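You operate a simulated robot arm through the tools that you are given. There is no shell and no other tool.

The job below is to be done with a simulated robot arm. You get a single attempt, and the scene is never put back.

Task
Clamp the blue-ended block and brush a patch of paste on its top.
Fine: the block lies in the flat vice already; pale green paste from the blue pot, by the small brush with the green back, on the bare steel of the top; the brush goes back to its spot; leave the stop and the other blocks. Set down upright: small brush with the green back. A coat counts when it lies all over at full strength: go over it till it gets no stronger.

It is judged by the outcome, as a careful person would: the job done as asked, and still so three seconds after it is handed in. It fails if anything else is knocked over, pushed out of place, dropped, spilled or broken.

Robot
A 6-joint arm with a two-finger parallel gripper, fixed in place. Base frame: the origin is at the foot of the arm, x ahead of it, y to its left, z up; the work surface is at about z = 86.8. Lengths are in cm, angles in degrees, forces in N, time in s.
With the tool pointing down near the work surface it reaches from about 26 to 68 cm from the base axis. Its first joint turns from -66.0 to 66.0 degrees. Payload 2.9 kg.
The TCP is the grasp point between the finger pads, 3 cm short of the fingertips. In the tool frame z runs along the fingers and y along their closing line. The gripper opens to 11 cm. The fingers are 2 cm wide and 1 cm thick; the gripper's body (4.8 by 11.2 cm) begins 5.5 cm behind the TCP.
Orientation is that of the tool frame in the base frame, as a unit quaternion [x, y, z, w]. With the fingers straight down and closing along the base's y, the tool's x points along the base's -x, its y along +y and its z along -z.

Tools
- The arm moves only by the tool nudge_tool. Its argument "plan" is a list of rows, each a list of 7 numbers: the shift along the tool's x, y, z in units of 20 mm (1.0 is 20 mm), then the turn, a rotation vector about the tool's x, y, z in units of 4 degrees (1.0 is 4 degrees), then the closure, from 0 (fully open) to 1 (shut). In form: [[dx, dy, dz, ax, ay, az, fingers], ...]. A call has 1 to 20 rows; each row shifts and turns the commanded pose from where the row before left it, along the tool's axes as they then stand. A call with a number of a shift or a turn outside -1 to 1 is refused whole. Each row takes 0.2 s and may step no farther than 5 cm and 8.6 degrees from the row before; otherwise, or with a gripper value out of range, the whole call is refused. A pose out of reach is approached as far as the arm can. The call stops where the force on the tool passes 40 N (or 10 N more than at its start, if that is more) or the arm is blocked; 0.2 s more then pass. The fingers move at their own pace (about 10.8 cm/s each) and stop on an object; they squeeze with about 33 N. The grip force told is the motor's: it shows also when the fingers shut on nothing. Time passes only in rows, and 0.2 s behind the last, so rows that do not move let the fingers close. It gives the time, the measured TCP pose, the force on the tool (base axes), the opening and the grip force at its end, in the units of the frame above (readings bear some noise), with the torque about the TCP (base axes, N m) and any sound that the robot's microphone picked up.
- Cameras (640 x 400 px; columns grow to the right, rows downward): "scene" is fixed at [7.68, 42.87, 139.8]; the picture's right is [-0.78, -0.63, 0.00], its down [-0.28, 0.35, -0.89] and it looks along [0.56, -0.69, -0.45] (base axes); focal length 308 px, centre (320, 200). "wrist" rides on the gripper at [7.2, 1.7, -10.3] in the tool frame; the picture's right is [-0.23, 0.97, 0.00], its down [-0.76, -0.18, -0.62] and it looks along [-0.61, -0.14, 0.78] (tool axes); focal length 222 px, centre (320, 200). There is no depth. A picture from a camera that has moved, and an enlarged one, comes with that camera's place and axes in the base frame and with its lens.
- snapshot(camera): a new picture of that camera. No time passes.
- inspect(camera, box): a new picture of the part [left, top, right, bottom] of that camera's present view, enlarged. No time passes.
- close_job(): hands the job in; it is judged then, once.

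Nothing tells you positions but the pictures and the camera data. Unless the task says otherwise, let go and move clear before handing in.

The tools are called after "Request:" as a command line: name --pt "numbers of a row" for each row, then --argument value for the rest, lists and objects as JSON in quotes. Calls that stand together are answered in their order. nudge_tool: Moves the arm, as the interface text tells. Its arguments: {"type":"object","properties":{"plan":{"type":"array","items":{"type":"array","items":{"type":"number"}}}},"required":["plan"]} The other tools are called the same way: snapshot (camera) takes a picture; inspect (camera, box) takes an enlarged picture of a part of a camera's view; close_job () hands the job in.

At the start:

```text
t: 0.0
tool_pos: [35.91, -6.83, 127.19]
ee_rot: [0.0, 1.0, -0.001, 0.0]
ft_force: [-0.3, -0.4, -0.1]
moment: [-0.04, 0.0, -0.01]
width: 11.01
gripper_force: 0.1
```

scene: 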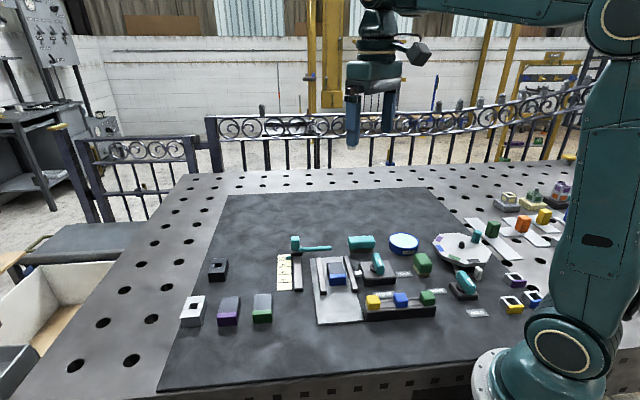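
wrist: 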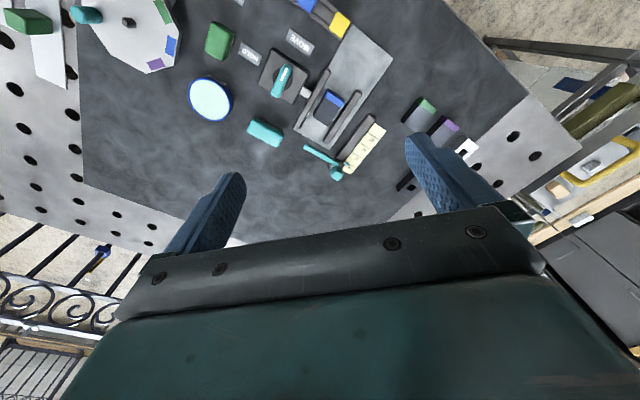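

I see a dark mat with a flat vice in the middle holding a small blue-ended block, pots, brushes and several other blocks around it. I'll look closer before moving anything.

Request:
inspect --camera "scene" --box '[260, 220, 420, 330]'

Request:
inspect --camera "scene" --box '[380, 180, 580, 330]'

Request:
inspect --camera "wrist" --box '[180, 0, 400, 190]'

Request:
inspect --camera "scene" --box '[160, 240, 300, 340]'

```text
3.64 times, centred on (340, 275) of scene
camera zoom: at [7.68, 42.87, 139.8], right [-0.78, -0.63, 0.0], down [-0.28, 0.35, -0.89], along [0.56, -0.69, -0.45], focal length 1122 px, centre (247, -73)
```

zoom: 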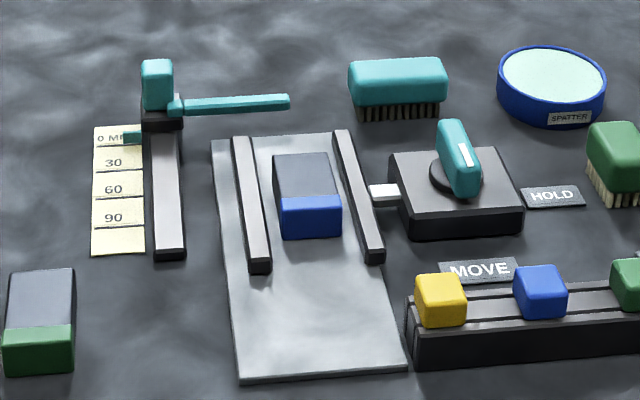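

```text
2.67 times, centred on (480, 255) of scene
camera zoom: at [7.68, 42.87, 139.8], right [-0.78, -0.63, 0.0], down [-0.28, 0.35, -0.89], along [0.56, -0.69, -0.45], focal length 823 px, centre (-107, 53)
```

zoom: 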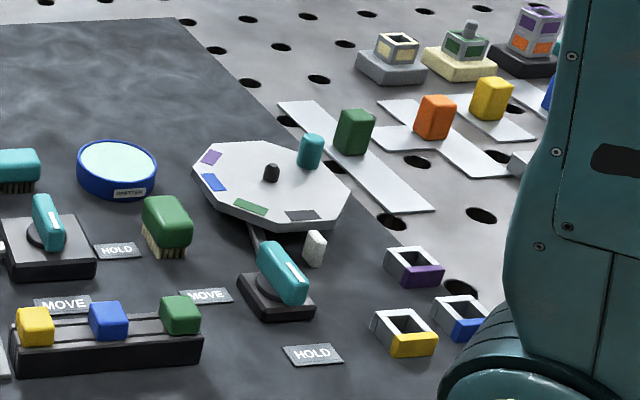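

```text
2.11 times, centred on (290, 95) of wrist
camera zoom: at [28.67, -5.04, 137.33], right [0.23, 0.97, 0.0], down [0.76, -0.18, 0.62], along [0.61, -0.14, -0.78], focal length 468 px, centre (383, 421)
```

zoom: 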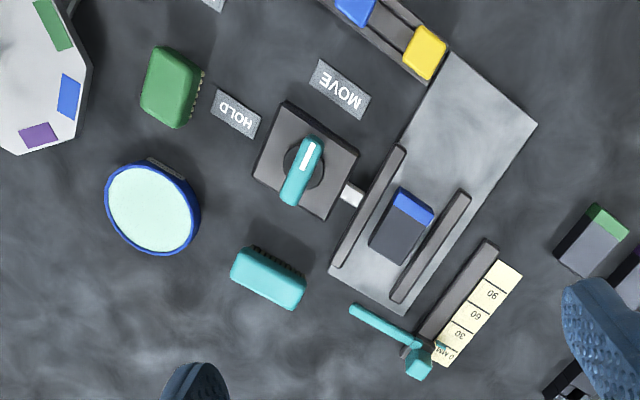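

```text
4.00 times, centred on (230, 290) of scene
camera zoom: at [7.68, 42.87, 139.8], right [-0.78, -0.63, 0.0], down [-0.28, 0.35, -0.89], along [0.56, -0.69, -0.45], focal length 1234 px, centre (680, -160)
```

zoom: 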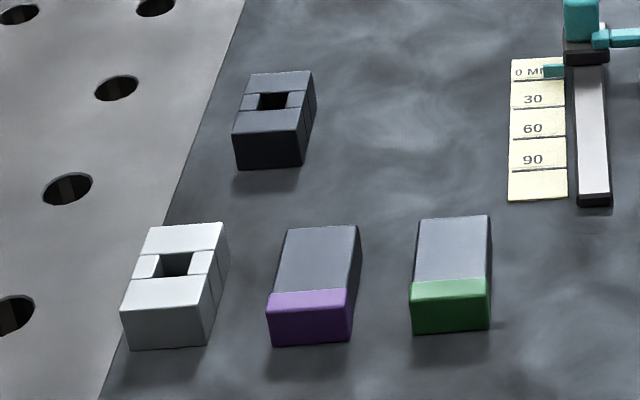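

The lever box beside the vice has HOLD and MOVE labels, the small green-backed brush stands near (27, -21.5), and the pale paste pot is near (35.3, -29). I'll bring the wrist camera closer to the lever and brush to read them.

Request:
nudge_tool --pt "-0.05 -0.35 1 0 0 0 0" --pt "-0.05 -0.35 1 0 0 0 0" --pt "-0.05 -0.35 1 0 0 0 0" --pt "-0.05 -0.35 1 0 0 0 0" --pt "-0.05 -0.35 1 0 0 0 0" --pt "-0.05 -0.35 1 0 0 0 0" --pt "-0.05 -0.35 1 0 0 0 0" --pt "-0.05 -0.35 1 0 0 0 0" --pt "0 0 0 0 0 0 0"

Request:
snapshot --camera "wrist"

Request:
inspect --camera "wrist" --box '[200, 0, 440, 150]'

```text
t: 2.0
tool_pos: [36.78, -12.35, 111.04]
ee_rot: [0.0, 1.0, -0.001, 0.0]
ft_force: [0.1, 1.2, -0.1]
moment: [-0.01, -0.04, -0.01]
width: 11.02
gripper_force: 0.0
```

```text
taken
camera wrist: at [29.43, -10.65, 121.32], right [0.23, 0.97, 0.0], down [0.76, -0.18, 0.62], along [0.61, -0.14, -0.78], focal length 222 px, centre (320, 200)
```

wrist: 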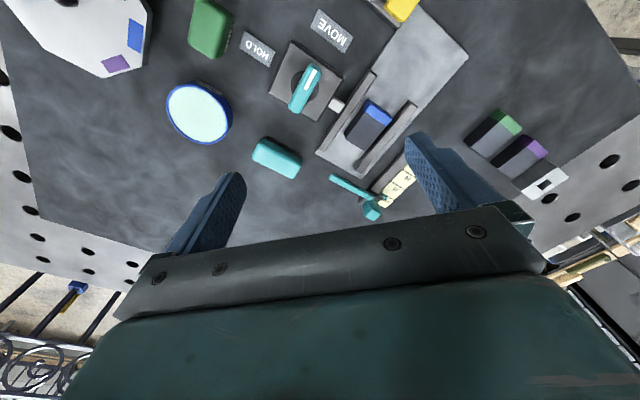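

```text
2.67 times, centred on (320, 75) of wrist
camera zoom: at [29.43, -10.65, 121.32], right [0.23, 0.97, 0.0], down [0.76, -0.18, 0.62], along [0.61, -0.14, -0.78], focal length 592 px, centre (320, 533)
```

zoom: 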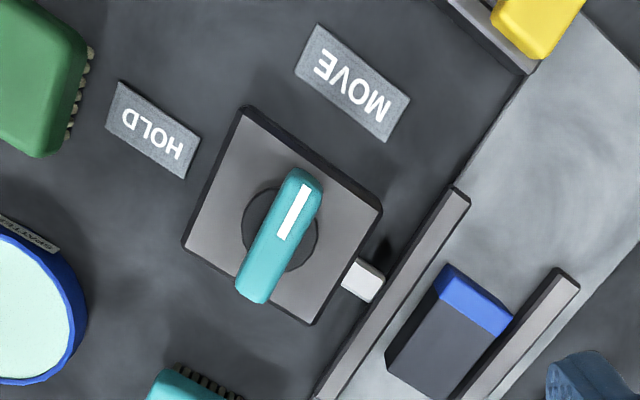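

The lever's white stripe points at MOVE, so clamping means a quarter turn towards HOLD, counter-clockwise from above. I'll take tighter pictures of the lever, block, brush and pot to measure heights.

Request:
inspect --camera "scene" --box '[345, 245, 405, 285]'

Request:
inspect --camera "scene" --box '[400, 240, 450, 285]'

Request:
inspect --camera "scene" --box '[310, 250, 360, 300]'

Request:
inspect --camera "scene" --box '[380, 225, 425, 265]'

Request:
inspect --camera "wrist" --box '[270, 50, 350, 130]'

Request:
inspect --camera "wrist" --box '[150, 0, 250, 150]'

Request:
inspect --camera "wrist" --box '[320, 80, 430, 180]'

```text
10.00 times, centred on (375, 265) of scene
camera zoom: at [7.68, 42.87, 139.8], right [-0.78, -0.63, 0.0], down [-0.28, 0.35, -0.89], along [0.56, -0.69, -0.45], focal length 3085 px, centre (-230, -450)
```

zoom: 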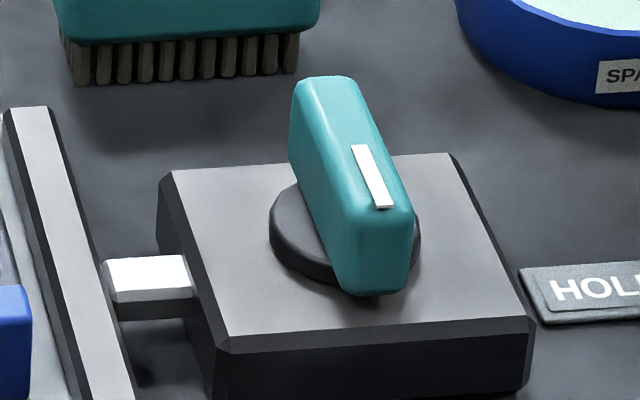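

```text
8.89 times, centred on (425, 262) of scene
camera zoom: at [7.68, 42.87, 139.8], right [-0.78, -0.63, 0.0], down [-0.28, 0.35, -0.89], along [0.56, -0.69, -0.45], focal length 2742 px, centre (-613, -356)
```

zoom: 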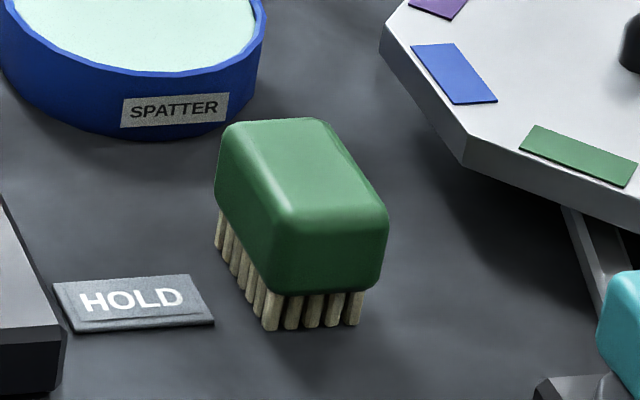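

```text
8.00 times, centred on (335, 275) of scene
camera zoom: at [7.68, 42.87, 139.8], right [-0.78, -0.63, 0.0], down [-0.28, 0.35, -0.89], along [0.56, -0.69, -0.45], focal length 2468 px, centre (200, -400)
```

zoom: 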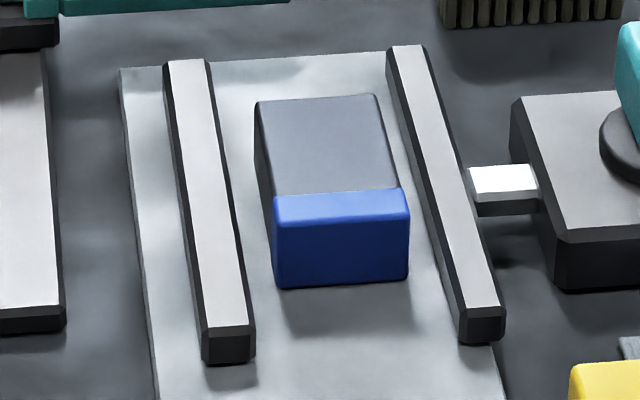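

```text
10.00 times, centred on (402, 245) of scene
camera zoom: at [7.68, 42.87, 139.8], right [-0.78, -0.63, 0.0], down [-0.28, 0.35, -0.89], along [0.56, -0.69, -0.45], focal length 3085 px, centre (-505, -250)
```

zoom: 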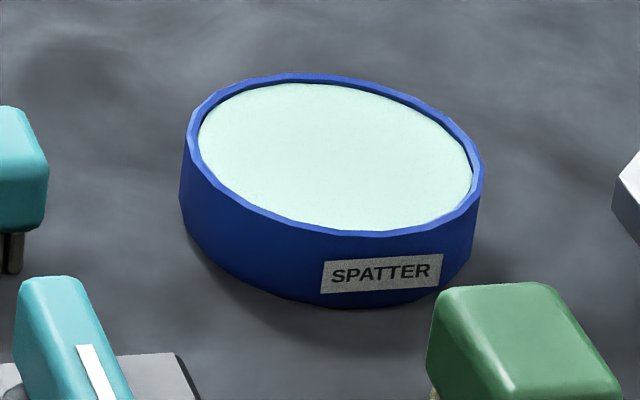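

```text
5.00 times, centred on (310, 90) of wrist
camera zoom: at [29.43, -10.65, 121.32], right [0.23, 0.97, 0.0], down [0.76, -0.18, 0.62], along [0.61, -0.14, -0.78], focal length 1111 px, centre (370, 750)
```

zoom: 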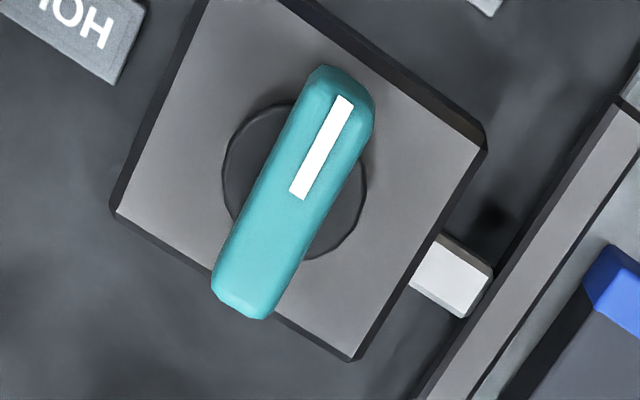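

```text
2.67 times, centred on (200, 75) of wrist
camera zoom: at [29.43, -10.65, 121.32], right [0.23, 0.97, 0.0], down [0.76, -0.18, 0.62], along [0.61, -0.14, -0.78], focal length 592 px, centre (640, 533)
```

zoom: 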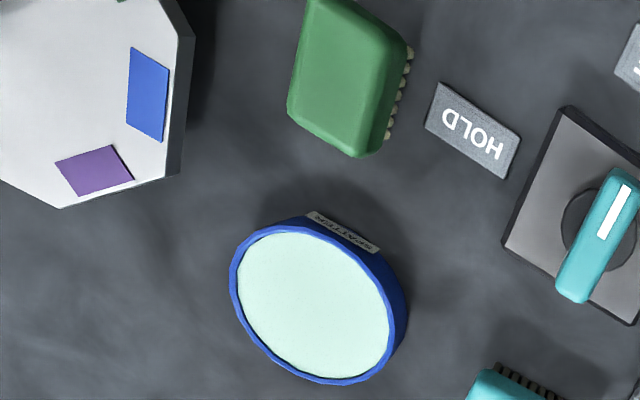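

```text
4.00 times, centred on (375, 130) of wrist
camera zoom: at [29.43, -10.65, 121.32], right [0.23, 0.97, 0.0], down [0.76, -0.18, 0.62], along [0.61, -0.14, -0.78], focal length 888 px, centre (100, 480)
```

zoom: 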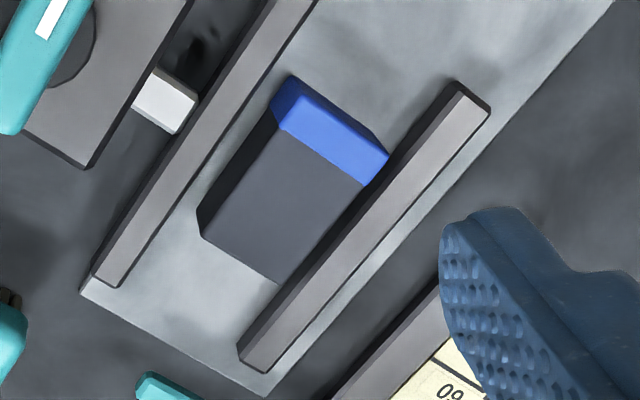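

Triangulating, the lever handle is centred near (35.1, -13.9) with its top at z≈92.5 and box top at z≈89.1. The block's steel top is centred near (43.1, -7.05) at z≈90.0, and the vice, lever and brush all lie at about 135°. Next I'll turn the gripper 45°, narrow it, and move over the lever.

Request:
nudge_tool --pt "0 0 0 0 0 0.9375 0.2" --pt "0 0 0 0 0 0.9375 0.4" --pt "0 0 0 0 0 0.9375 0.545" --pt "0 0 0 0 0 0.9375 0.545" --pt "0 0 0 0 0 0.9375 0.545" --pt "0 0 0 0 0 0.9375 0.545" --pt "0 0 0 0 0 0.9375 0.545" --pt "0 0 0 0 0 0.9375 0.545" --pt "0 0 0 0 0 0.9375 0.545" --pt "0 0 0 0 0 0.9375 0.545" --pt "0 0 0 0 0 0.9375 0.545" --pt "0 0 0 0 0 0.9375 0.545" --pt "0 0 0 0 0 0 0.545"

Request:
snapshot --camera "wrist"

```text
t: 4.8
tool_pos: [36.74, -12.43, 111.12]
ee_rot: [0.383, 0.924, -0.001, 0.0]
ft_force: [-0.9, -0.2, 0.1]
moment: [0.01, 0.01, -0.04]
width: 5.01
gripper_force: 0.1
```

```text
taken
camera wrist: at [32.78, -6.02, 121.32], right [0.85, 0.53, 0.0], down [0.41, -0.66, 0.62], along [0.33, -0.53, -0.78], focal length 222 px, centre (320, 200)
```

wrist: 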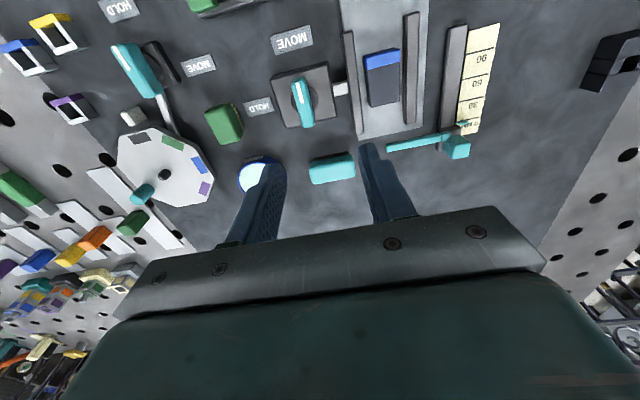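

The gripper is now square across the lever handle, opened 5 cm. I'll come down to just above it and check alignment.

Request:
nudge_tool --pt "0.009 -0.157 0.93 0 0 0 0.545" --pt "0.009 -0.157 0.93 0 0 0 0.545" --pt "0.009 -0.157 0.93 0 0 0 0.545" --pt "0.009 -0.157 0.93 0 0 0 0.545" --pt "0.009 -0.157 0.93 0 0 0 0.545" --pt "0.009 -0.157 0.93 0 0 0 0.545" --pt "0.009 -0.157 0.93 0 0 0 0.545" --pt "0 0 0 0 0 0 0.545"

Request:
snapshot --camera "wrist"

Request:
inspect --camera "scene" --box '[320, 210, 430, 290]'

Request:
inspect --camera "wrist" --box '[220, 70, 420, 230]'

```text
t: 6.6
tool_pos: [34.83, -13.86, 98.01]
ee_rot: [0.382, 0.924, -0.001, 0.0]
ft_force: [-0.5, 0.4, -0.7]
moment: [0.04, 0.0, 0.01]
width: 5.01
gripper_force: 0.1
```

```text
taken
camera wrist: at [30.95, -7.49, 108.23], right [0.85, 0.53, 0.0], down [0.41, -0.66, 0.62], along [0.33, -0.53, -0.78], focal length 222 px, centre (320, 200)
```

wrist: 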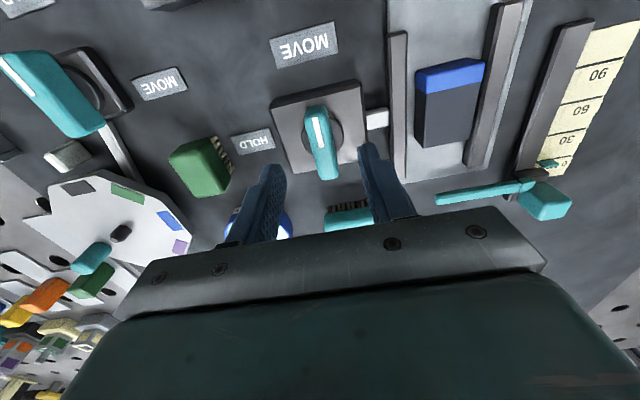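

```text
5.00 times, centred on (375, 250) of scene
camera zoom: at [7.68, 42.87, 139.8], right [-0.78, -0.63, 0.0], down [-0.28, 0.35, -0.89], along [0.56, -0.69, -0.45], focal length 1542 px, centre (45, -50)
```

zoom: 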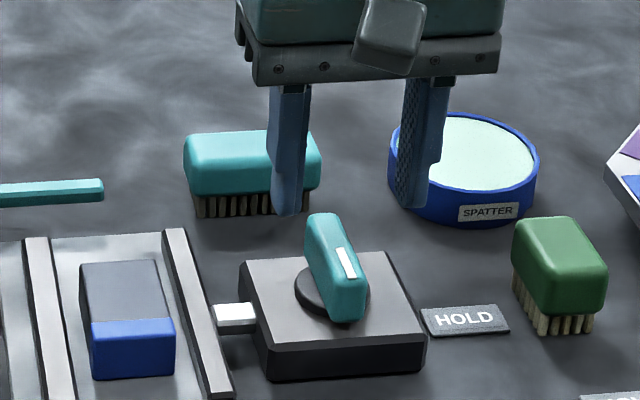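

```text
2.50 times, centred on (320, 150) of wrist
camera zoom: at [30.95, -7.49, 108.23], right [0.85, 0.53, 0.0], down [0.41, -0.66, 0.62], along [0.33, -0.53, -0.78], focal length 555 px, centre (320, 325)
```

zoom: 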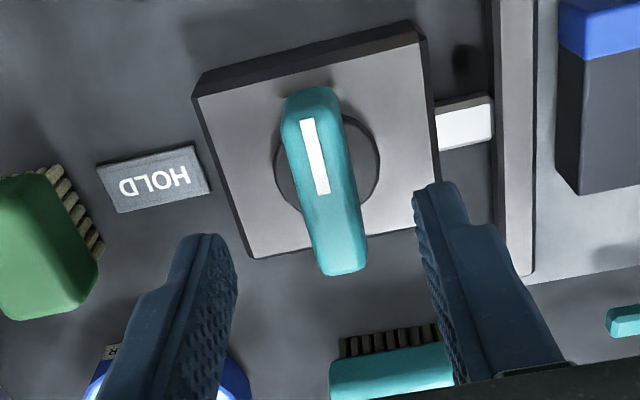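

The handle sits between the fingers, and I read its pivot at about (35.15, -13.9). I'll descend so the fingertips stop just above the disc, then close on the handle.

Request:
nudge_tool --pt "-0.05 0.035 0.6 0 0 0 0.545" --pt "-0.05 0.035 0.6 0 0 0 0.545" --pt "0 0 0.6 0 0 0 0.545" --pt "0 0 0.55 0 0 0 0.545" --pt "0 0 0 0 0 0 0.545" --pt "0 0 0 0 0 0 0.8" --pt "0 0 0 0 0 0 1" --pt "0 0 0 0 0 0 1"

Request:
inspect --camera "scene" --box '[320, 210, 430, 290]'

Request:
inspect --camera "wrist" --box '[220, 70, 420, 230]'

```text
t: 8.4
tool_pos: [35.24, -13.95, 93.22]
ee_rot: [0.383, 0.924, -0.003, -0.001]
ft_force: [-9.5, -9.9, -3.2]
moment: [-0.26, -0.37, 0.09]
width: 1.8
gripper_force: 44.2
```

```text
5.00 times, centred on (375, 250) of scene
camera zoom: at [7.66, 42.85, 139.81], right [-0.78, -0.63, 0.0], down [-0.28, 0.35, -0.89], along [0.56, -0.69, -0.45], focal length 1542 px, centre (45, -50)
```

zoom: 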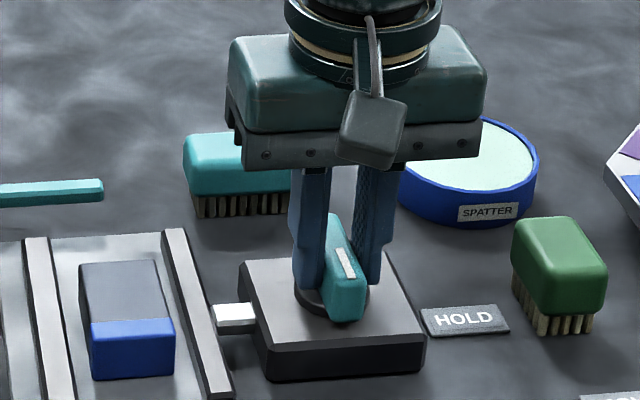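

```text
2.50 times, centred on (320, 150) of wrist
camera zoom: at [31.26, -7.55, 103.53], right [0.85, 0.53, 0.0], down [0.41, -0.66, 0.62], along [0.33, -0.53, -0.78], focal length 555 px, centre (320, 325)
```

zoom: 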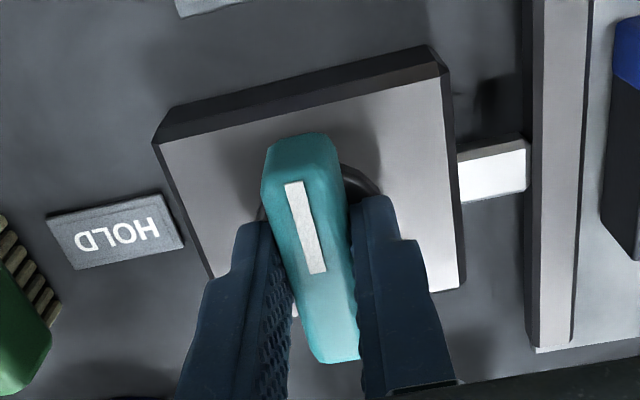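

The fingers are on the handle with a sideways preload, so the handle's centre lies slightly towards -x,-y. I'll ease that off before turning.

Request:
nudge_tool --pt "0 -0.05 0 0 0 0 1" --pt "0 0 0 0 0 0 1"

```text
t: 9.0
tool_pos: [35.26, -13.93, 93.27]
ee_rot: [0.383, 0.924, -0.001, 0.0]
ft_force: [-7.0, -6.8, -16.4]
moment: [-0.89, -0.85, -0.06]
width: 1.77
gripper_force: 44.7
```

Request:
nudge_tool --pt "0 -0.06 0 0 0 0 1" --pt "0 0 0 0 0 0 1" --pt "0 0 0 0 0 0 1"

```text
t: 9.8
tool_pos: [35.15, -14.07, 93.35]
ee_rot: [0.381, 0.925, 0.0, 0.0]
ft_force: [4.5, 1.0, -39.0]
moment: [-0.19, -0.34, 0.03]
width: 1.79
gripper_force: 44.8
```

The vertical pull has grown to about 39 N while sideways force is gone. I'll hold still briefly with a hair of downward motion to relieve it.

Request:
nudge_tool --pt "0 0 0.03 0 0 0 1"

```text
t: 10.2
tool_pos: [35.21, -13.9, 93.3]
ee_rot: [0.381, 0.925, 0.0, -0.001]
ft_force: [4.8, 2.0, -31.6]
moment: [0.67, 0.31, 0.06]
width: 1.76
gripper_force: 44.9
```

Request:
nudge_tool --pt "0 0 0.06 0 0 0 1" --pt "0 0 0.04 0 0 0 1"

```text
t: 10.8
tool_pos: [35.2, -13.95, 93.29]
ee_rot: [0.382, 0.924, 0.0, 0.0]
ft_force: [-10.0, 12.4, 18.4]
moment: [1.05, 1.01, 0.05]
width: 1.78
gripper_force: 44.9
```

Request:
nudge_tool --pt "0 0 -0.04 0 0 -0.5 1" --pt "0 0 0 0 0 -0.5 1" --pt "0 0 0 0 0 -0.5 1" --pt "0 0 0 0 0 -0.5 1"

```text
t: 11.8
tool_pos: [35.07, -13.89, 93.41]
ee_rot: [0.316, 0.949, -0.001, 0.0]
ft_force: [-14.1, 18.7, 31.9]
moment: [0.46, 0.2, -0.05]
width: 1.8
gripper_force: 44.8
```

Request:
inspect --camera "scene" --box '[320, 210, 430, 290]'

Request:
inspect --camera "wrist" --box '[220, 70, 420, 230]'

```text
5.00 times, centred on (375, 250) of scene
camera zoom: at [7.61, 42.93, 139.78], right [-0.78, -0.63, 0.0], down [-0.28, 0.35, -0.89], along [0.56, -0.69, -0.45], focal length 1542 px, centre (45, -50)
```

zoom: 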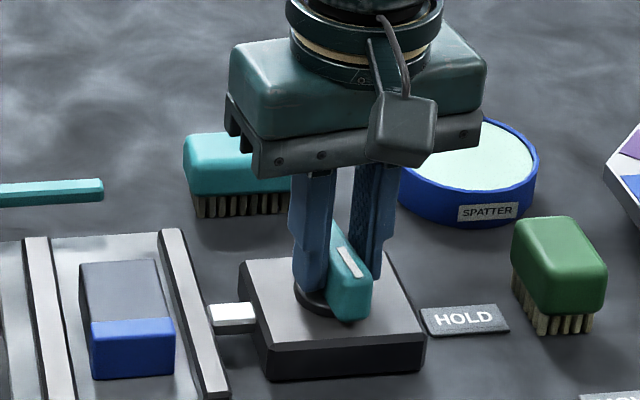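

```text
2.50 times, centred on (320, 150) of wrist
camera zoom: at [30.37, -8.25, 103.53], right [0.77, 0.64, 0.0], down [0.5, -0.6, 0.62], along [0.4, -0.48, -0.78], focal length 555 px, centre (320, 325)
```

zoom: 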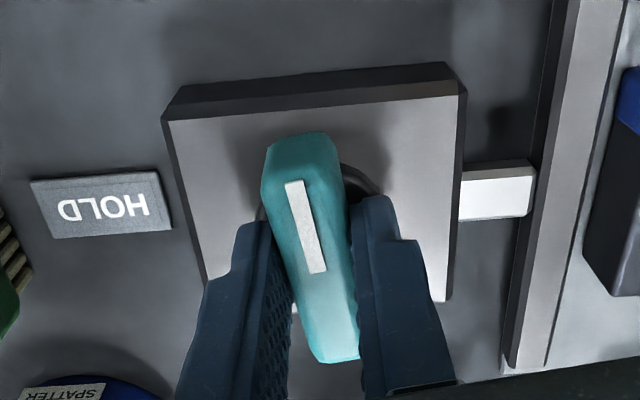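

The lever is turning with the gripper and the rail starts to move in. I'll keep turning in small steps, easing off the side force.

Request:
nudge_tool --pt "0.04 0 -0.03 0 0 -0.5 1" --pt "0.03 0 -0.02 0 0 -0.6 1" --pt "0 0 0 0 0 -0.6 1" --pt "0 0 0 0 0 -0.6 1" --pt "0 0 0 0 0 -0.6 1"

```text
t: 13.0
tool_pos: [35.23, -14.03, 93.19]
ee_rot: [0.22, 0.976, -0.001, 0.002]
ft_force: [5.9, 2.4, 7.8]
moment: [0.75, 0.88, 0.0]
width: 1.77
gripper_force: 45.2
```

Request:
nudge_tool --pt "0 0 0 0 0 -0.7 1" --pt "0 0 0 0 0 -0.7 1" --pt "0 0 0 0 0 -0.7 1" --pt "0 0 0 0 0 -0.7 1" --pt "0 0 0 0 0 -0.7 1" --pt "0 0 0 0 0 -0.7 1"

```text
t: 14.4
tool_pos: [35.12, -14.03, 93.25]
ee_rot: [0.075, 0.997, -0.002, 0.0]
ft_force: [6.4, -12.3, -5.3]
moment: [0.18, -0.02, 0.0]
width: 1.79
gripper_force: 45.4
```

Request:
nudge_tool --pt "-0.02 -0.03 0 0 0 -0.7 1" --pt "0 0 0 0 0 -0.7 1" --pt "0 0 0 0 0 -0.7 1" --pt "0 0 0 0 0 -0.7 1" --pt "0 0 0 0 0 -0.7 1" --pt "0 0 0 0 0 -0.7 1"

Request:
inspect --camera "scene" --box '[310, 210, 430, 300]'

```text
t: 15.8
tool_pos: [35.04, -14.22, 93.3]
ee_rot: [-0.072, 0.997, -0.002, 0.0]
ft_force: [6.9, -23.7, -11.6]
moment: [0.16, -0.04, -0.09]
width: 1.78
gripper_force: 44.8
```

```text
4.44 times, centred on (370, 255) of scene
camera zoom: at [7.72, 42.8, 139.82], right [-0.78, -0.63, 0.0], down [-0.28, 0.35, -0.89], along [0.56, -0.69, -0.45], focal length 1371 px, centre (98, -44)
```

zoom: 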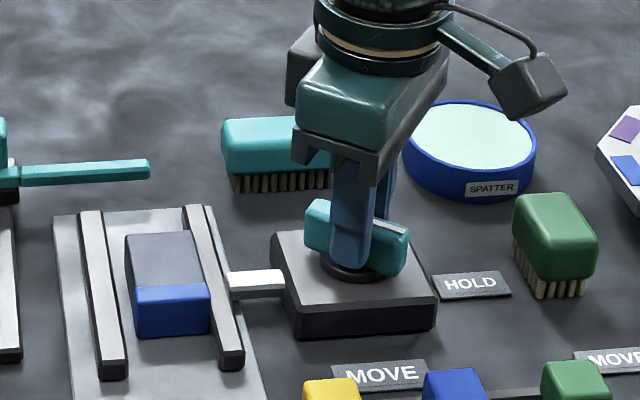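

The rail has moved in close to the block with the lever about halfway. Continuing, with a small sideways correction.

Request:
nudge_tool --pt "0 -0.06 0 0 0 -0.6 1" --pt "0 -0.02 0 0 0 -0.7 1" --pt "0 0 0 0 0 -0.7 1" --pt "0 0 0 0 0 -0.7 1" --pt "0 0 0 0 0 -0.7 1" --pt "0 0 0 0 0 -0.7 1"

```text
t: 17.2
tool_pos: [35.12, -14.16, 93.34]
ee_rot: [-0.214, 0.977, -0.002, 0.0]
ft_force: [8.7, -12.6, -16.1]
moment: [0.1, -0.16, -0.08]
width: 1.78
gripper_force: 44.9
```

Request:
nudge_tool --pt "0 -0.03 0.02 0 0 -0.6 1" --pt "0 0 0 0 0 -0.7 1" --pt "0 0 0 0 0 -0.7 1" --pt "0 0 0 0 0 -0.7 1" --pt "0 0 0 0 0 -0.7 1" --pt "0 0 0 0 0 -0.7 1"

Request:
inspect --camera "scene" --box '[310, 210, 430, 300]'

Request:
snapshot --camera "wrist"

```text
t: 18.6
tool_pos: [35.14, -14.28, 93.26]
ee_rot: [-0.352, 0.936, 0.001, 0.0]
ft_force: [5.0, -1.0, -0.4]
moment: [-0.36, 0.33, 0.07]
width: 1.77
gripper_force: 45.2
```

```text
4.44 times, centred on (370, 255) of scene
camera zoom: at [7.69, 42.87, 139.8], right [-0.78, -0.63, 0.0], down [-0.28, 0.35, -0.89], along [0.56, -0.69, -0.45], focal length 1371 px, centre (98, -44)
```

zoom: 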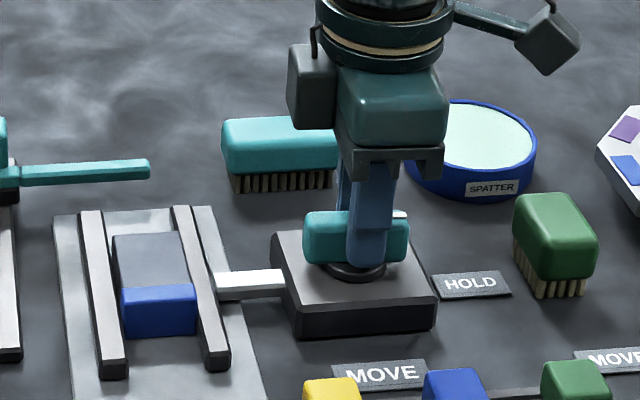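

```text
taken
camera wrist: at [28.58, -17.73, 103.53], right [-0.47, 0.88, 0.0], down [0.69, 0.37, 0.62], along [0.55, 0.29, -0.78], focal length 222 px, centre (320, 200)
```

wrist: 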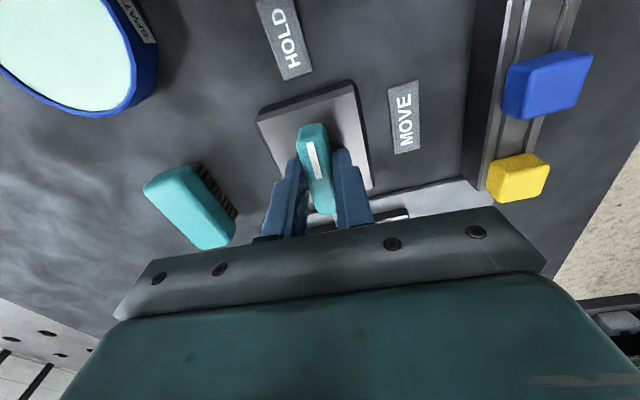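

The rail has pushed the block almost against the far rail; the lever is about 4° short of square. I'll finish the turn gently and feel for the stop.

Request:
nudge_tool --pt "0 0 0 0 0 -0.5 1" --pt "0 0 0 0 0 -0.5 1" --pt "0 0 0 0 0 0 1"

Request:
inspect --camera "scene" --box '[310, 245, 400, 305]'

```text
t: 19.4
tool_pos: [35.18, -14.27, 93.43]
ee_rot: [-0.383, 0.924, 0.0, 0.0]
ft_force: [6.5, 1.2, 4.9]
moment: [-0.49, 0.69, -0.22]
width: 1.75
gripper_force: 44.9
```

```text
6.67 times, centred on (355, 275) of scene
camera zoom: at [7.7, 42.88, 139.8], right [-0.78, -0.63, 0.0], down [-0.28, 0.35, -0.89], along [0.56, -0.69, -0.45], focal length 2056 px, centre (87, -300)
```

zoom: 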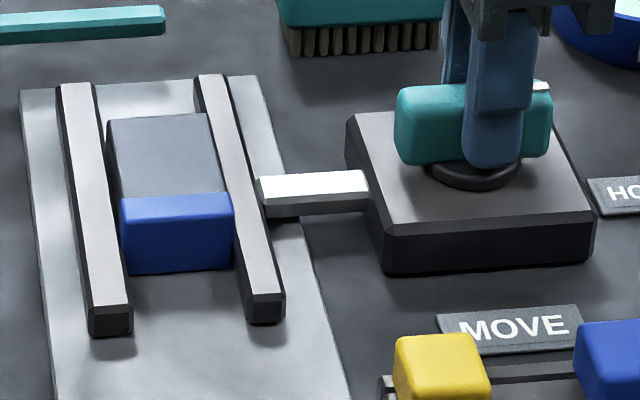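

Request:
nudge_tool --pt "0 0 0 0 0 -0.4 1" --pt "0 0 0 0 0 -0.3 1" --pt "0 0 0 0 0 0 1"

Request:
inspect --camera "scene" --box '[310, 245, 400, 305]'

Request:
inspect --camera "wrist" --box '[220, 60, 420, 220]'

```text
t: 20.2
tool_pos: [35.25, -14.33, 93.28]
ee_rot: [-0.405, 0.914, 0.0, 0.0]
ft_force: [1.7, -0.5, 8.8]
moment: [0.62, -0.63, -1.24]
width: 1.83
gripper_force: 45.1
```

```text
6.67 times, centred on (355, 275) of scene
camera zoom: at [7.67, 42.87, 139.8], right [-0.78, -0.63, 0.0], down [-0.28, 0.35, -0.89], along [0.56, -0.69, -0.45], focal length 2056 px, centre (87, -300)
```

zoom: 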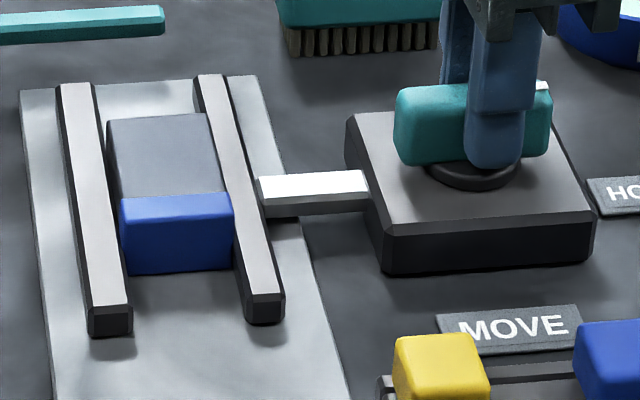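

```text
2.50 times, centred on (320, 140) of wrist
camera zoom: at [29.02, -18.48, 103.53], right [-0.57, 0.82, 0.0], down [0.64, 0.45, 0.62], along [0.51, 0.35, -0.78], focal length 555 px, centre (320, 350)
```

zoom: 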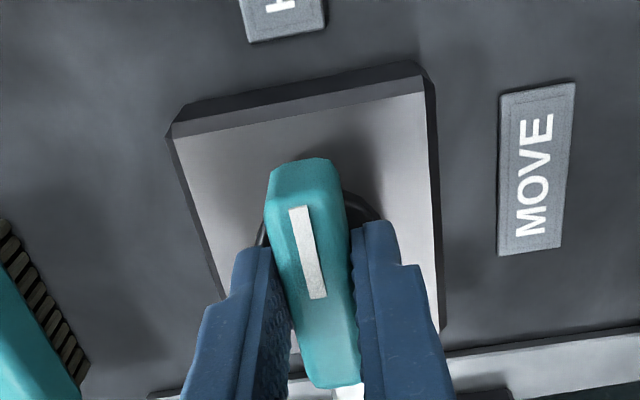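

The torque jumped to 1.24 Nm without further motion, so the lever is at its HOLD stop and the rails grip the block. I'll relax the twist, open and lift clear.

Request:
nudge_tool --pt "0 0 0 0 0 0.4 1" --pt "0 0 0 0 0 0 0.8" --pt "0 0 0 0 0 0 0.6" --pt "0 0 0 0 0 0 0.55" --pt "0 0 -0.5 0 0 0 0.55" --pt "0 0 -1 0 0 0 0.55" --pt "0 0 -1 0 0 0 0.55" --pt "0 0 -1 0 0 0 0.55" --pt "0 0 -1 0 0 0 0.55" --pt "0 0 0 0 0 0 0.55"

Request:
inspect --camera "scene" --box '[290, 225, 430, 315]'

Request:
snapshot --camera "wrist"

```text
t: 22.4
tool_pos: [35.11, -14.37, 102.0]
ee_rot: [-0.392, 0.92, -0.001, -0.001]
ft_force: [-0.5, 0.5, -0.6]
moment: [-0.01, -0.02, 0.01]
width: 4.95
gripper_force: 0.1
```

```text
4.44 times, centred on (360, 270) of scene
camera zoom: at [7.68, 42.87, 139.8], right [-0.78, -0.63, 0.0], down [-0.28, 0.35, -0.89], along [0.56, -0.69, -0.45], focal length 1371 px, centre (142, -111)
```

zoom: 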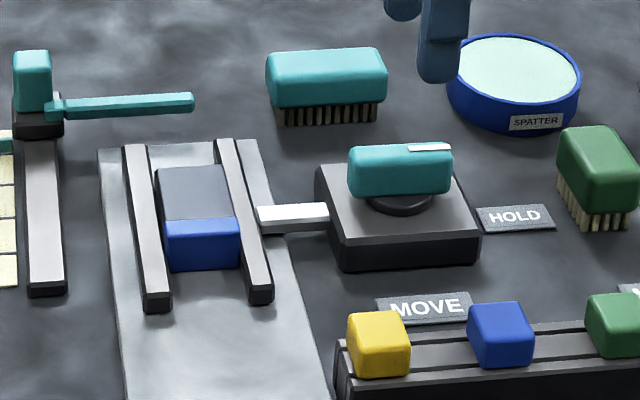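

```text
taken
camera wrist: at [28.88, -18.36, 112.4], right [-0.55, 0.84, 0.0], down [0.66, 0.43, 0.62], along [0.52, 0.34, -0.78], focal length 222 px, centre (320, 200)
```

wrist: 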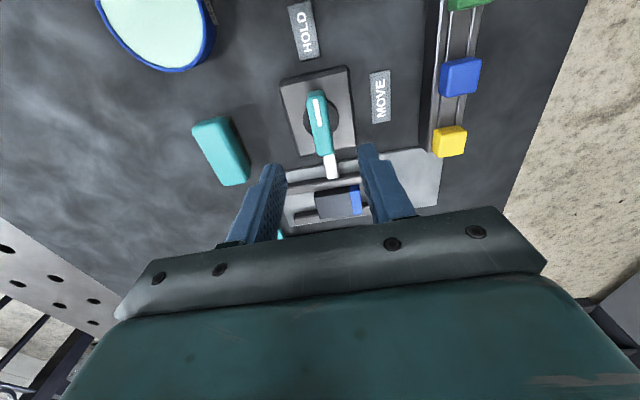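

The lever stripe now points to HOLD, with both rails closed on the block. Next I'll rotate the gripper back so it closes across the green brush's width and go look at the brush from above.

Request:
nudge_tool --pt "0 0 -0.5 0 0 1 0.55" --pt "0 0 -0.5 0 0 1 0.5" --pt "0 0 -0.5 0 0 1 0.5" --pt "0 0 -0.5 0 0 1 0.5" --pt "0 0 -0.5 0 0 1 0.5" --pt "0 0 0 0 0 1 0.5" --pt "0 0 0 0 0 1 0.5" --pt "0 0 0 0 0 1 0.5" --pt "0 0 0 0 0 1 0.5" --pt "0 0 0 0 0 1 0.5" --pt "0 0 0 0 0 1 0.5" --pt "0 0 0 0 0 1 0.5" --pt "0 0 0 0 0 1 0.5" --pt "0 0 0 0 0 1 0.5" --pt "0 0 0 0 0 1 0.5" --pt "0 0 0 0 0 1 0.5" --pt "0 0 0 0 0 1 0.5" --pt "0 0 0 0 0 1 0.5" --pt "0 0 0 0 0 1 0.5" --pt "0 0 0 0 0 1 0.5"

Request:
nudge_tool --pt "0 0 0 0 0 1 0.5" --pt "0 0 0 0 0 1 0.5" --pt "0 0 0 0 0 0.8 0.5" --pt "0 0 0 0 0 0 0.5"

Request:
snapshot --camera "wrist"

```text
t: 26.6
tool_pos: [35.13, -14.24, 107.27]
ee_rot: [0.291, 0.957, -0.001, 0.0]
ft_force: [0.6, -0.3, -0.2]
moment: [-0.02, -0.02, 0.0]
width: 5.51
gripper_force: 0.1
```

```text
t: 27.6
tool_pos: [35.24, -14.19, 107.17]
ee_rot: [0.383, 0.924, -0.001, 0.0]
ft_force: [-0.5, 0.1, 0.5]
moment: [-0.02, -0.03, 0.03]
width: 5.47
gripper_force: 0.1
```

```text
taken
camera wrist: at [31.22, -7.85, 117.48], right [0.85, 0.53, 0.0], down [0.41, -0.66, 0.62], along [0.33, -0.53, -0.78], focal length 222 px, centre (320, 200)
```

wrist: 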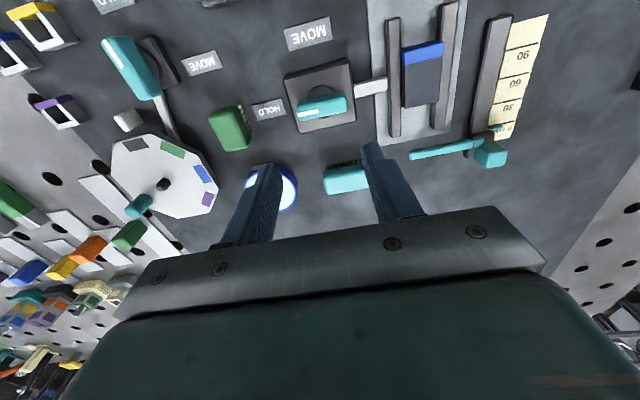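

Request:
nudge_tool --pt "-0.03 -0.74 0.3 0 0 0 0.5" --pt "-0.03 -0.74 0.3 0 0 0 0.5" --pt "-0.03 -0.74 0.4 0 0 0 0.5" --pt "-0.03 -0.74 0.4 0 0 0 0.5" --pt "-0.03 -0.74 0.4 0 0 0 0.5" --pt "-0.03 -0.74 0.4 0 0 0 0.5" --pt "-0.03 -0.74 0.4 0 0 0 0.5" --pt "-0.03 -0.74 0.4 0 0 0 0.5" --pt "0 0 0 0 0 0 0.5"

Request:
snapshot --camera "wrist"

Request:
inspect --camera "wrist" --box '[240, 80, 400, 210]'

Request:
inspect --camera "scene" --box '[380, 210, 480, 290]'

```text
t: 29.6
tool_pos: [27.18, -23.0, 101.15]
ee_rot: [0.382, 0.924, 0.0, 0.0]
ft_force: [0.1, 0.5, 0.0]
moment: [0.0, 0.06, -0.01]
width: 5.52
gripper_force: 0.0
```

```text
taken
camera wrist: at [23.18, -16.62, 111.39], right [0.85, 0.53, 0.0], down [0.41, -0.66, 0.62], along [0.33, -0.53, -0.78], focal length 222 px, centre (320, 200)
```

wrist: 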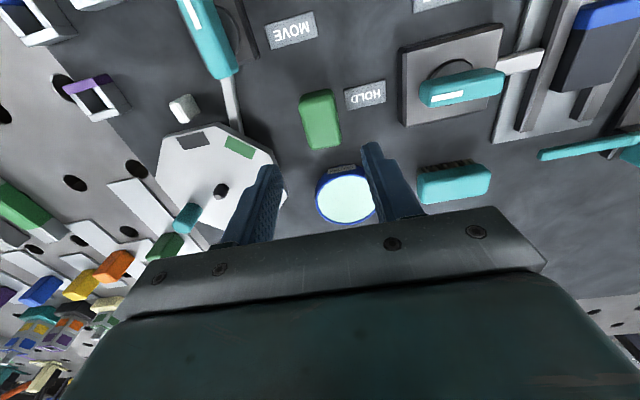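

```text
3.08 times, centred on (320, 145) of wrist
camera zoom: at [23.18, -16.62, 111.39], right [0.85, 0.53, 0.0], down [0.41, -0.66, 0.62], along [0.33, -0.53, -0.78], focal length 684 px, centre (320, 369)
```

zoom: 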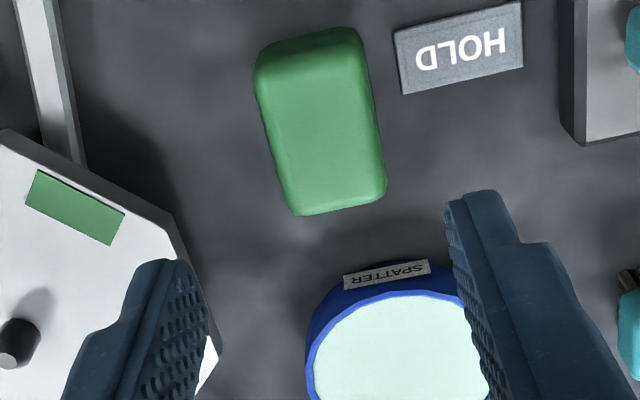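

```text
5.00 times, centred on (430, 250) of scene
camera zoom: at [7.68, 42.87, 139.8], right [-0.78, -0.63, 0.0], down [-0.28, 0.35, -0.89], along [0.56, -0.69, -0.45], focal length 1542 px, centre (-230, -50)
```

zoom: 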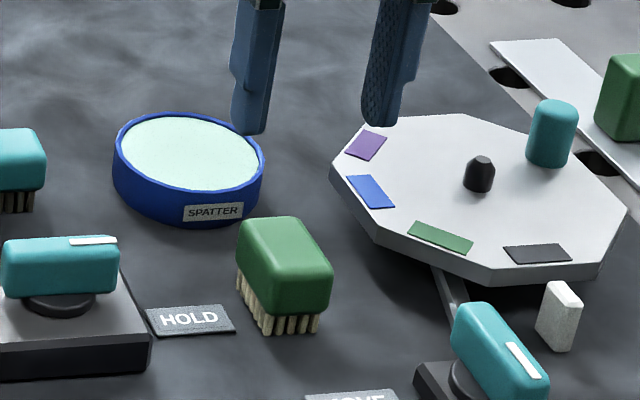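

The brush's top centre works out near (27.05, -22.7) at z≈91, lying at about 135°. I'll descend with fingers straddling it and close on the back only, above the bristles.

Request:
nudge_tool --pt "0.035 0.035 0.9 0 0 0 0.5" --pt "0.035 0.035 0.9 0 0 0 0.5" --pt "0 0 0.9 0 0 0 0.5" --pt "0 0 0.8 0 0 0 0.5" --pt "0 0 0.6 0 0 0 0.5" --pt "0 0 0.6 0 0 0 0.5" --pt "0 0 0 0 0 0 0.5"

Request:
inspect --camera "wrist" --box '[220, 80, 420, 240]'

Request:
inspect --camera "scene" --box '[390, 220, 460, 280]'

```text
t: 31.2
tool_pos: [27.19, -22.75, 91.93]
ee_rot: [0.383, 0.924, -0.002, -0.001]
ft_force: [-0.4, 0.4, -0.5]
moment: [0.0, 0.0, -0.02]
width: 5.51
gripper_force: 0.0
```

```text
2.50 times, centred on (320, 160) of wrist
camera zoom: at [23.22, -16.43, 102.12], right [0.85, 0.53, 0.0], down [0.41, -0.66, 0.62], along [0.33, -0.53, -0.78], focal length 555 px, centre (320, 300)
```

zoom: 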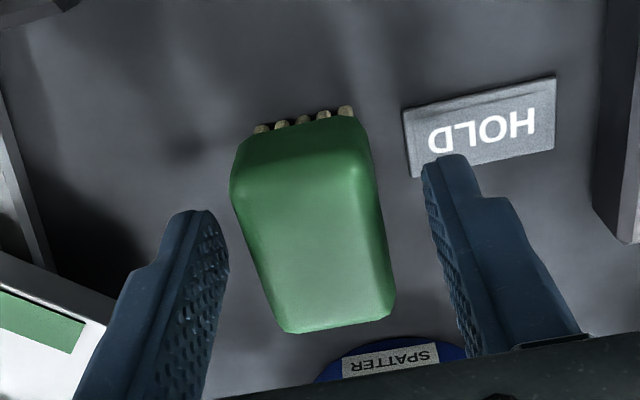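

```text
6.67 times, centred on (425, 250) of scene
camera zoom: at [7.68, 42.87, 139.8], right [-0.78, -0.63, 0.0], down [-0.28, 0.35, -0.89], along [0.56, -0.69, -0.45], focal length 2056 px, centre (-380, -133)
```

zoom: 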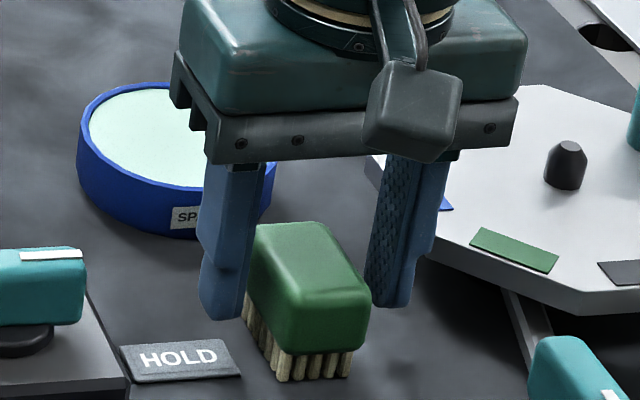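

The fingers straddle the brush's back evenly, with tips at z≈88.9, above the bristles. Closing now.

Request:
nudge_tool --pt "0 0 0 0 0 0 0.6" --pt "0 0 0 0 0 0 0.75" --pt "0 0 0 0 0 0 1" --pt "0 0 0 0 0 0 1" --pt "0 0 0 0 0 0 1"

Request:
inspect --camera "scene" --box '[390, 220, 460, 280]'

Request:
inspect --camera "wrist" --box '[220, 80, 420, 240]'

```text
t: 32.4
tool_pos: [27.21, -22.83, 91.9]
ee_rot: [0.383, 0.924, -0.001, 0.001]
ft_force: [1.0, 0.6, 0.1]
moment: [-0.03, 0.06, 0.02]
width: 3.25
gripper_force: 32.7
```

```text
6.67 times, centred on (425, 250) of scene
camera zoom: at [7.68, 42.87, 139.8], right [-0.78, -0.63, 0.0], down [-0.28, 0.35, -0.89], along [0.56, -0.69, -0.45], focal length 2056 px, centre (-380, -133)
```

zoom: 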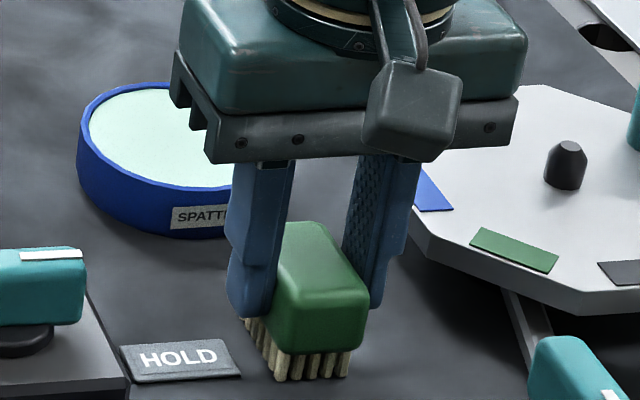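

```text
2.50 times, centred on (320, 160) of wrist
camera zoom: at [23.22, -16.44, 102.15], right [0.85, 0.53, 0.0], down [0.41, -0.66, 0.62], along [0.33, -0.53, -0.78], focal length 555 px, centre (320, 300)
```

zoom: 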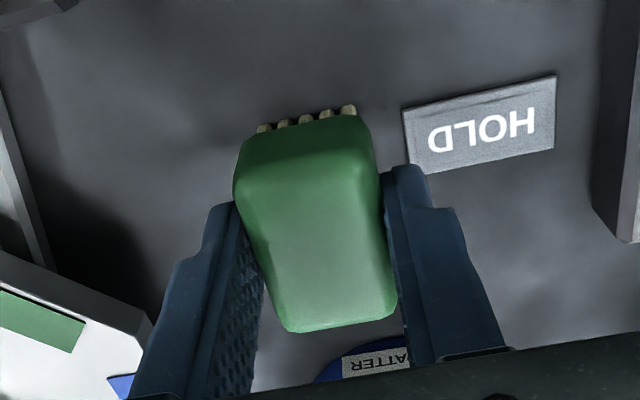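

The brush is held (width 3.25 cm, square in the fingers). I'll lift it straight up and carry it to above the blue pot.

Request:
nudge_tool --pt "0 0 -0.3 0 0 0 1" --pt "0 0 -0.6 0 0 0 1" --pt "0 0 -0.8 0 0 0 1" --pt "0 0 -0.8 0 0 0 1" --pt "0 0 -0.5 0 0 0 1" --pt "-0.4 0.035 0 0 0 0 1" --pt "-0.7 0.06 0 0 0 0 1" --pt "-0.8 0.07 0 0 0 0 1" --pt "-0.9 0.08 0 0 0 0 1" --pt "-0.9 0.08 0 0 0 0 1" --pt "-0.8 0.07 0 0 0 0 1" --pt "-0.5 0.04 0 0 0 0 1" --pt "-0.27 0.025 0 0 0 0 1" --pt "0 0 0 0 0 0 1"

Request:
snapshot --camera "wrist"

Request:
inspect --camera "scene" --box '[370, 190, 460, 270]'

Request:
inspect --camera "wrist" --box '[220, 80, 420, 240]'

```text
t: 35.4
tool_pos: [35.21, -29.62, 97.69]
ee_rot: [0.383, 0.924, -0.001, 0.0]
ft_force: [0.4, 0.4, -0.4]
moment: [0.02, 0.02, -0.02]
width: 3.29
gripper_force: 33.0
```

```text
taken
camera wrist: at [31.33, -23.25, 108.04], right [0.85, 0.53, 0.0], down [0.41, -0.66, 0.62], along [0.33, -0.53, -0.78], focal length 222 px, centre (320, 200)
```

wrist: 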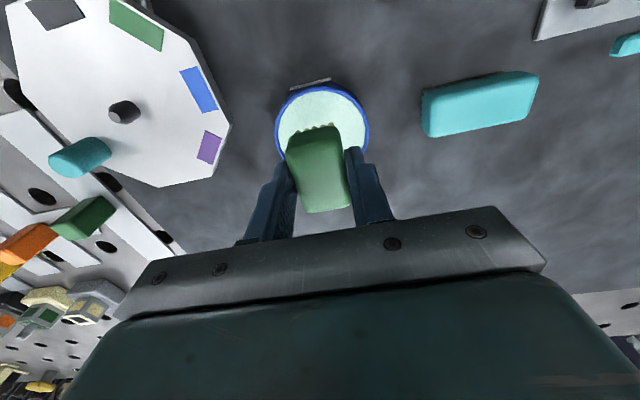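

```text
5.00 times, centred on (415, 230) of scene
camera zoom: at [7.68, 42.87, 139.8], right [-0.78, -0.63, 0.0], down [-0.28, 0.35, -0.89], along [0.56, -0.69, -0.45], focal length 1542 px, centre (-155, 50)
```

zoom: 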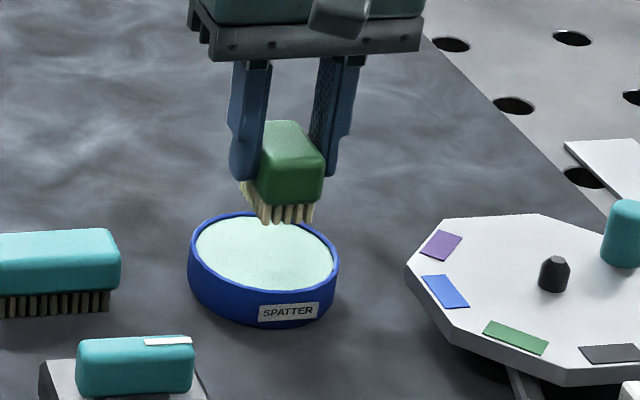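

```text
2.50 times, centred on (320, 160) of wrist
camera zoom: at [31.33, -23.25, 108.04], right [0.85, 0.53, 0.0], down [0.41, -0.66, 0.62], along [0.33, -0.53, -0.78], focal length 555 px, centre (320, 300)
```

zoom: 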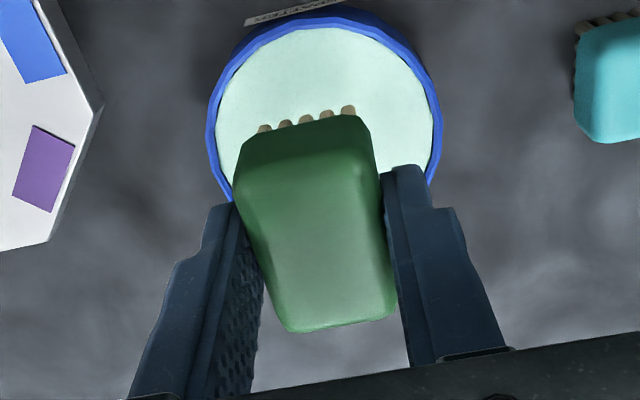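

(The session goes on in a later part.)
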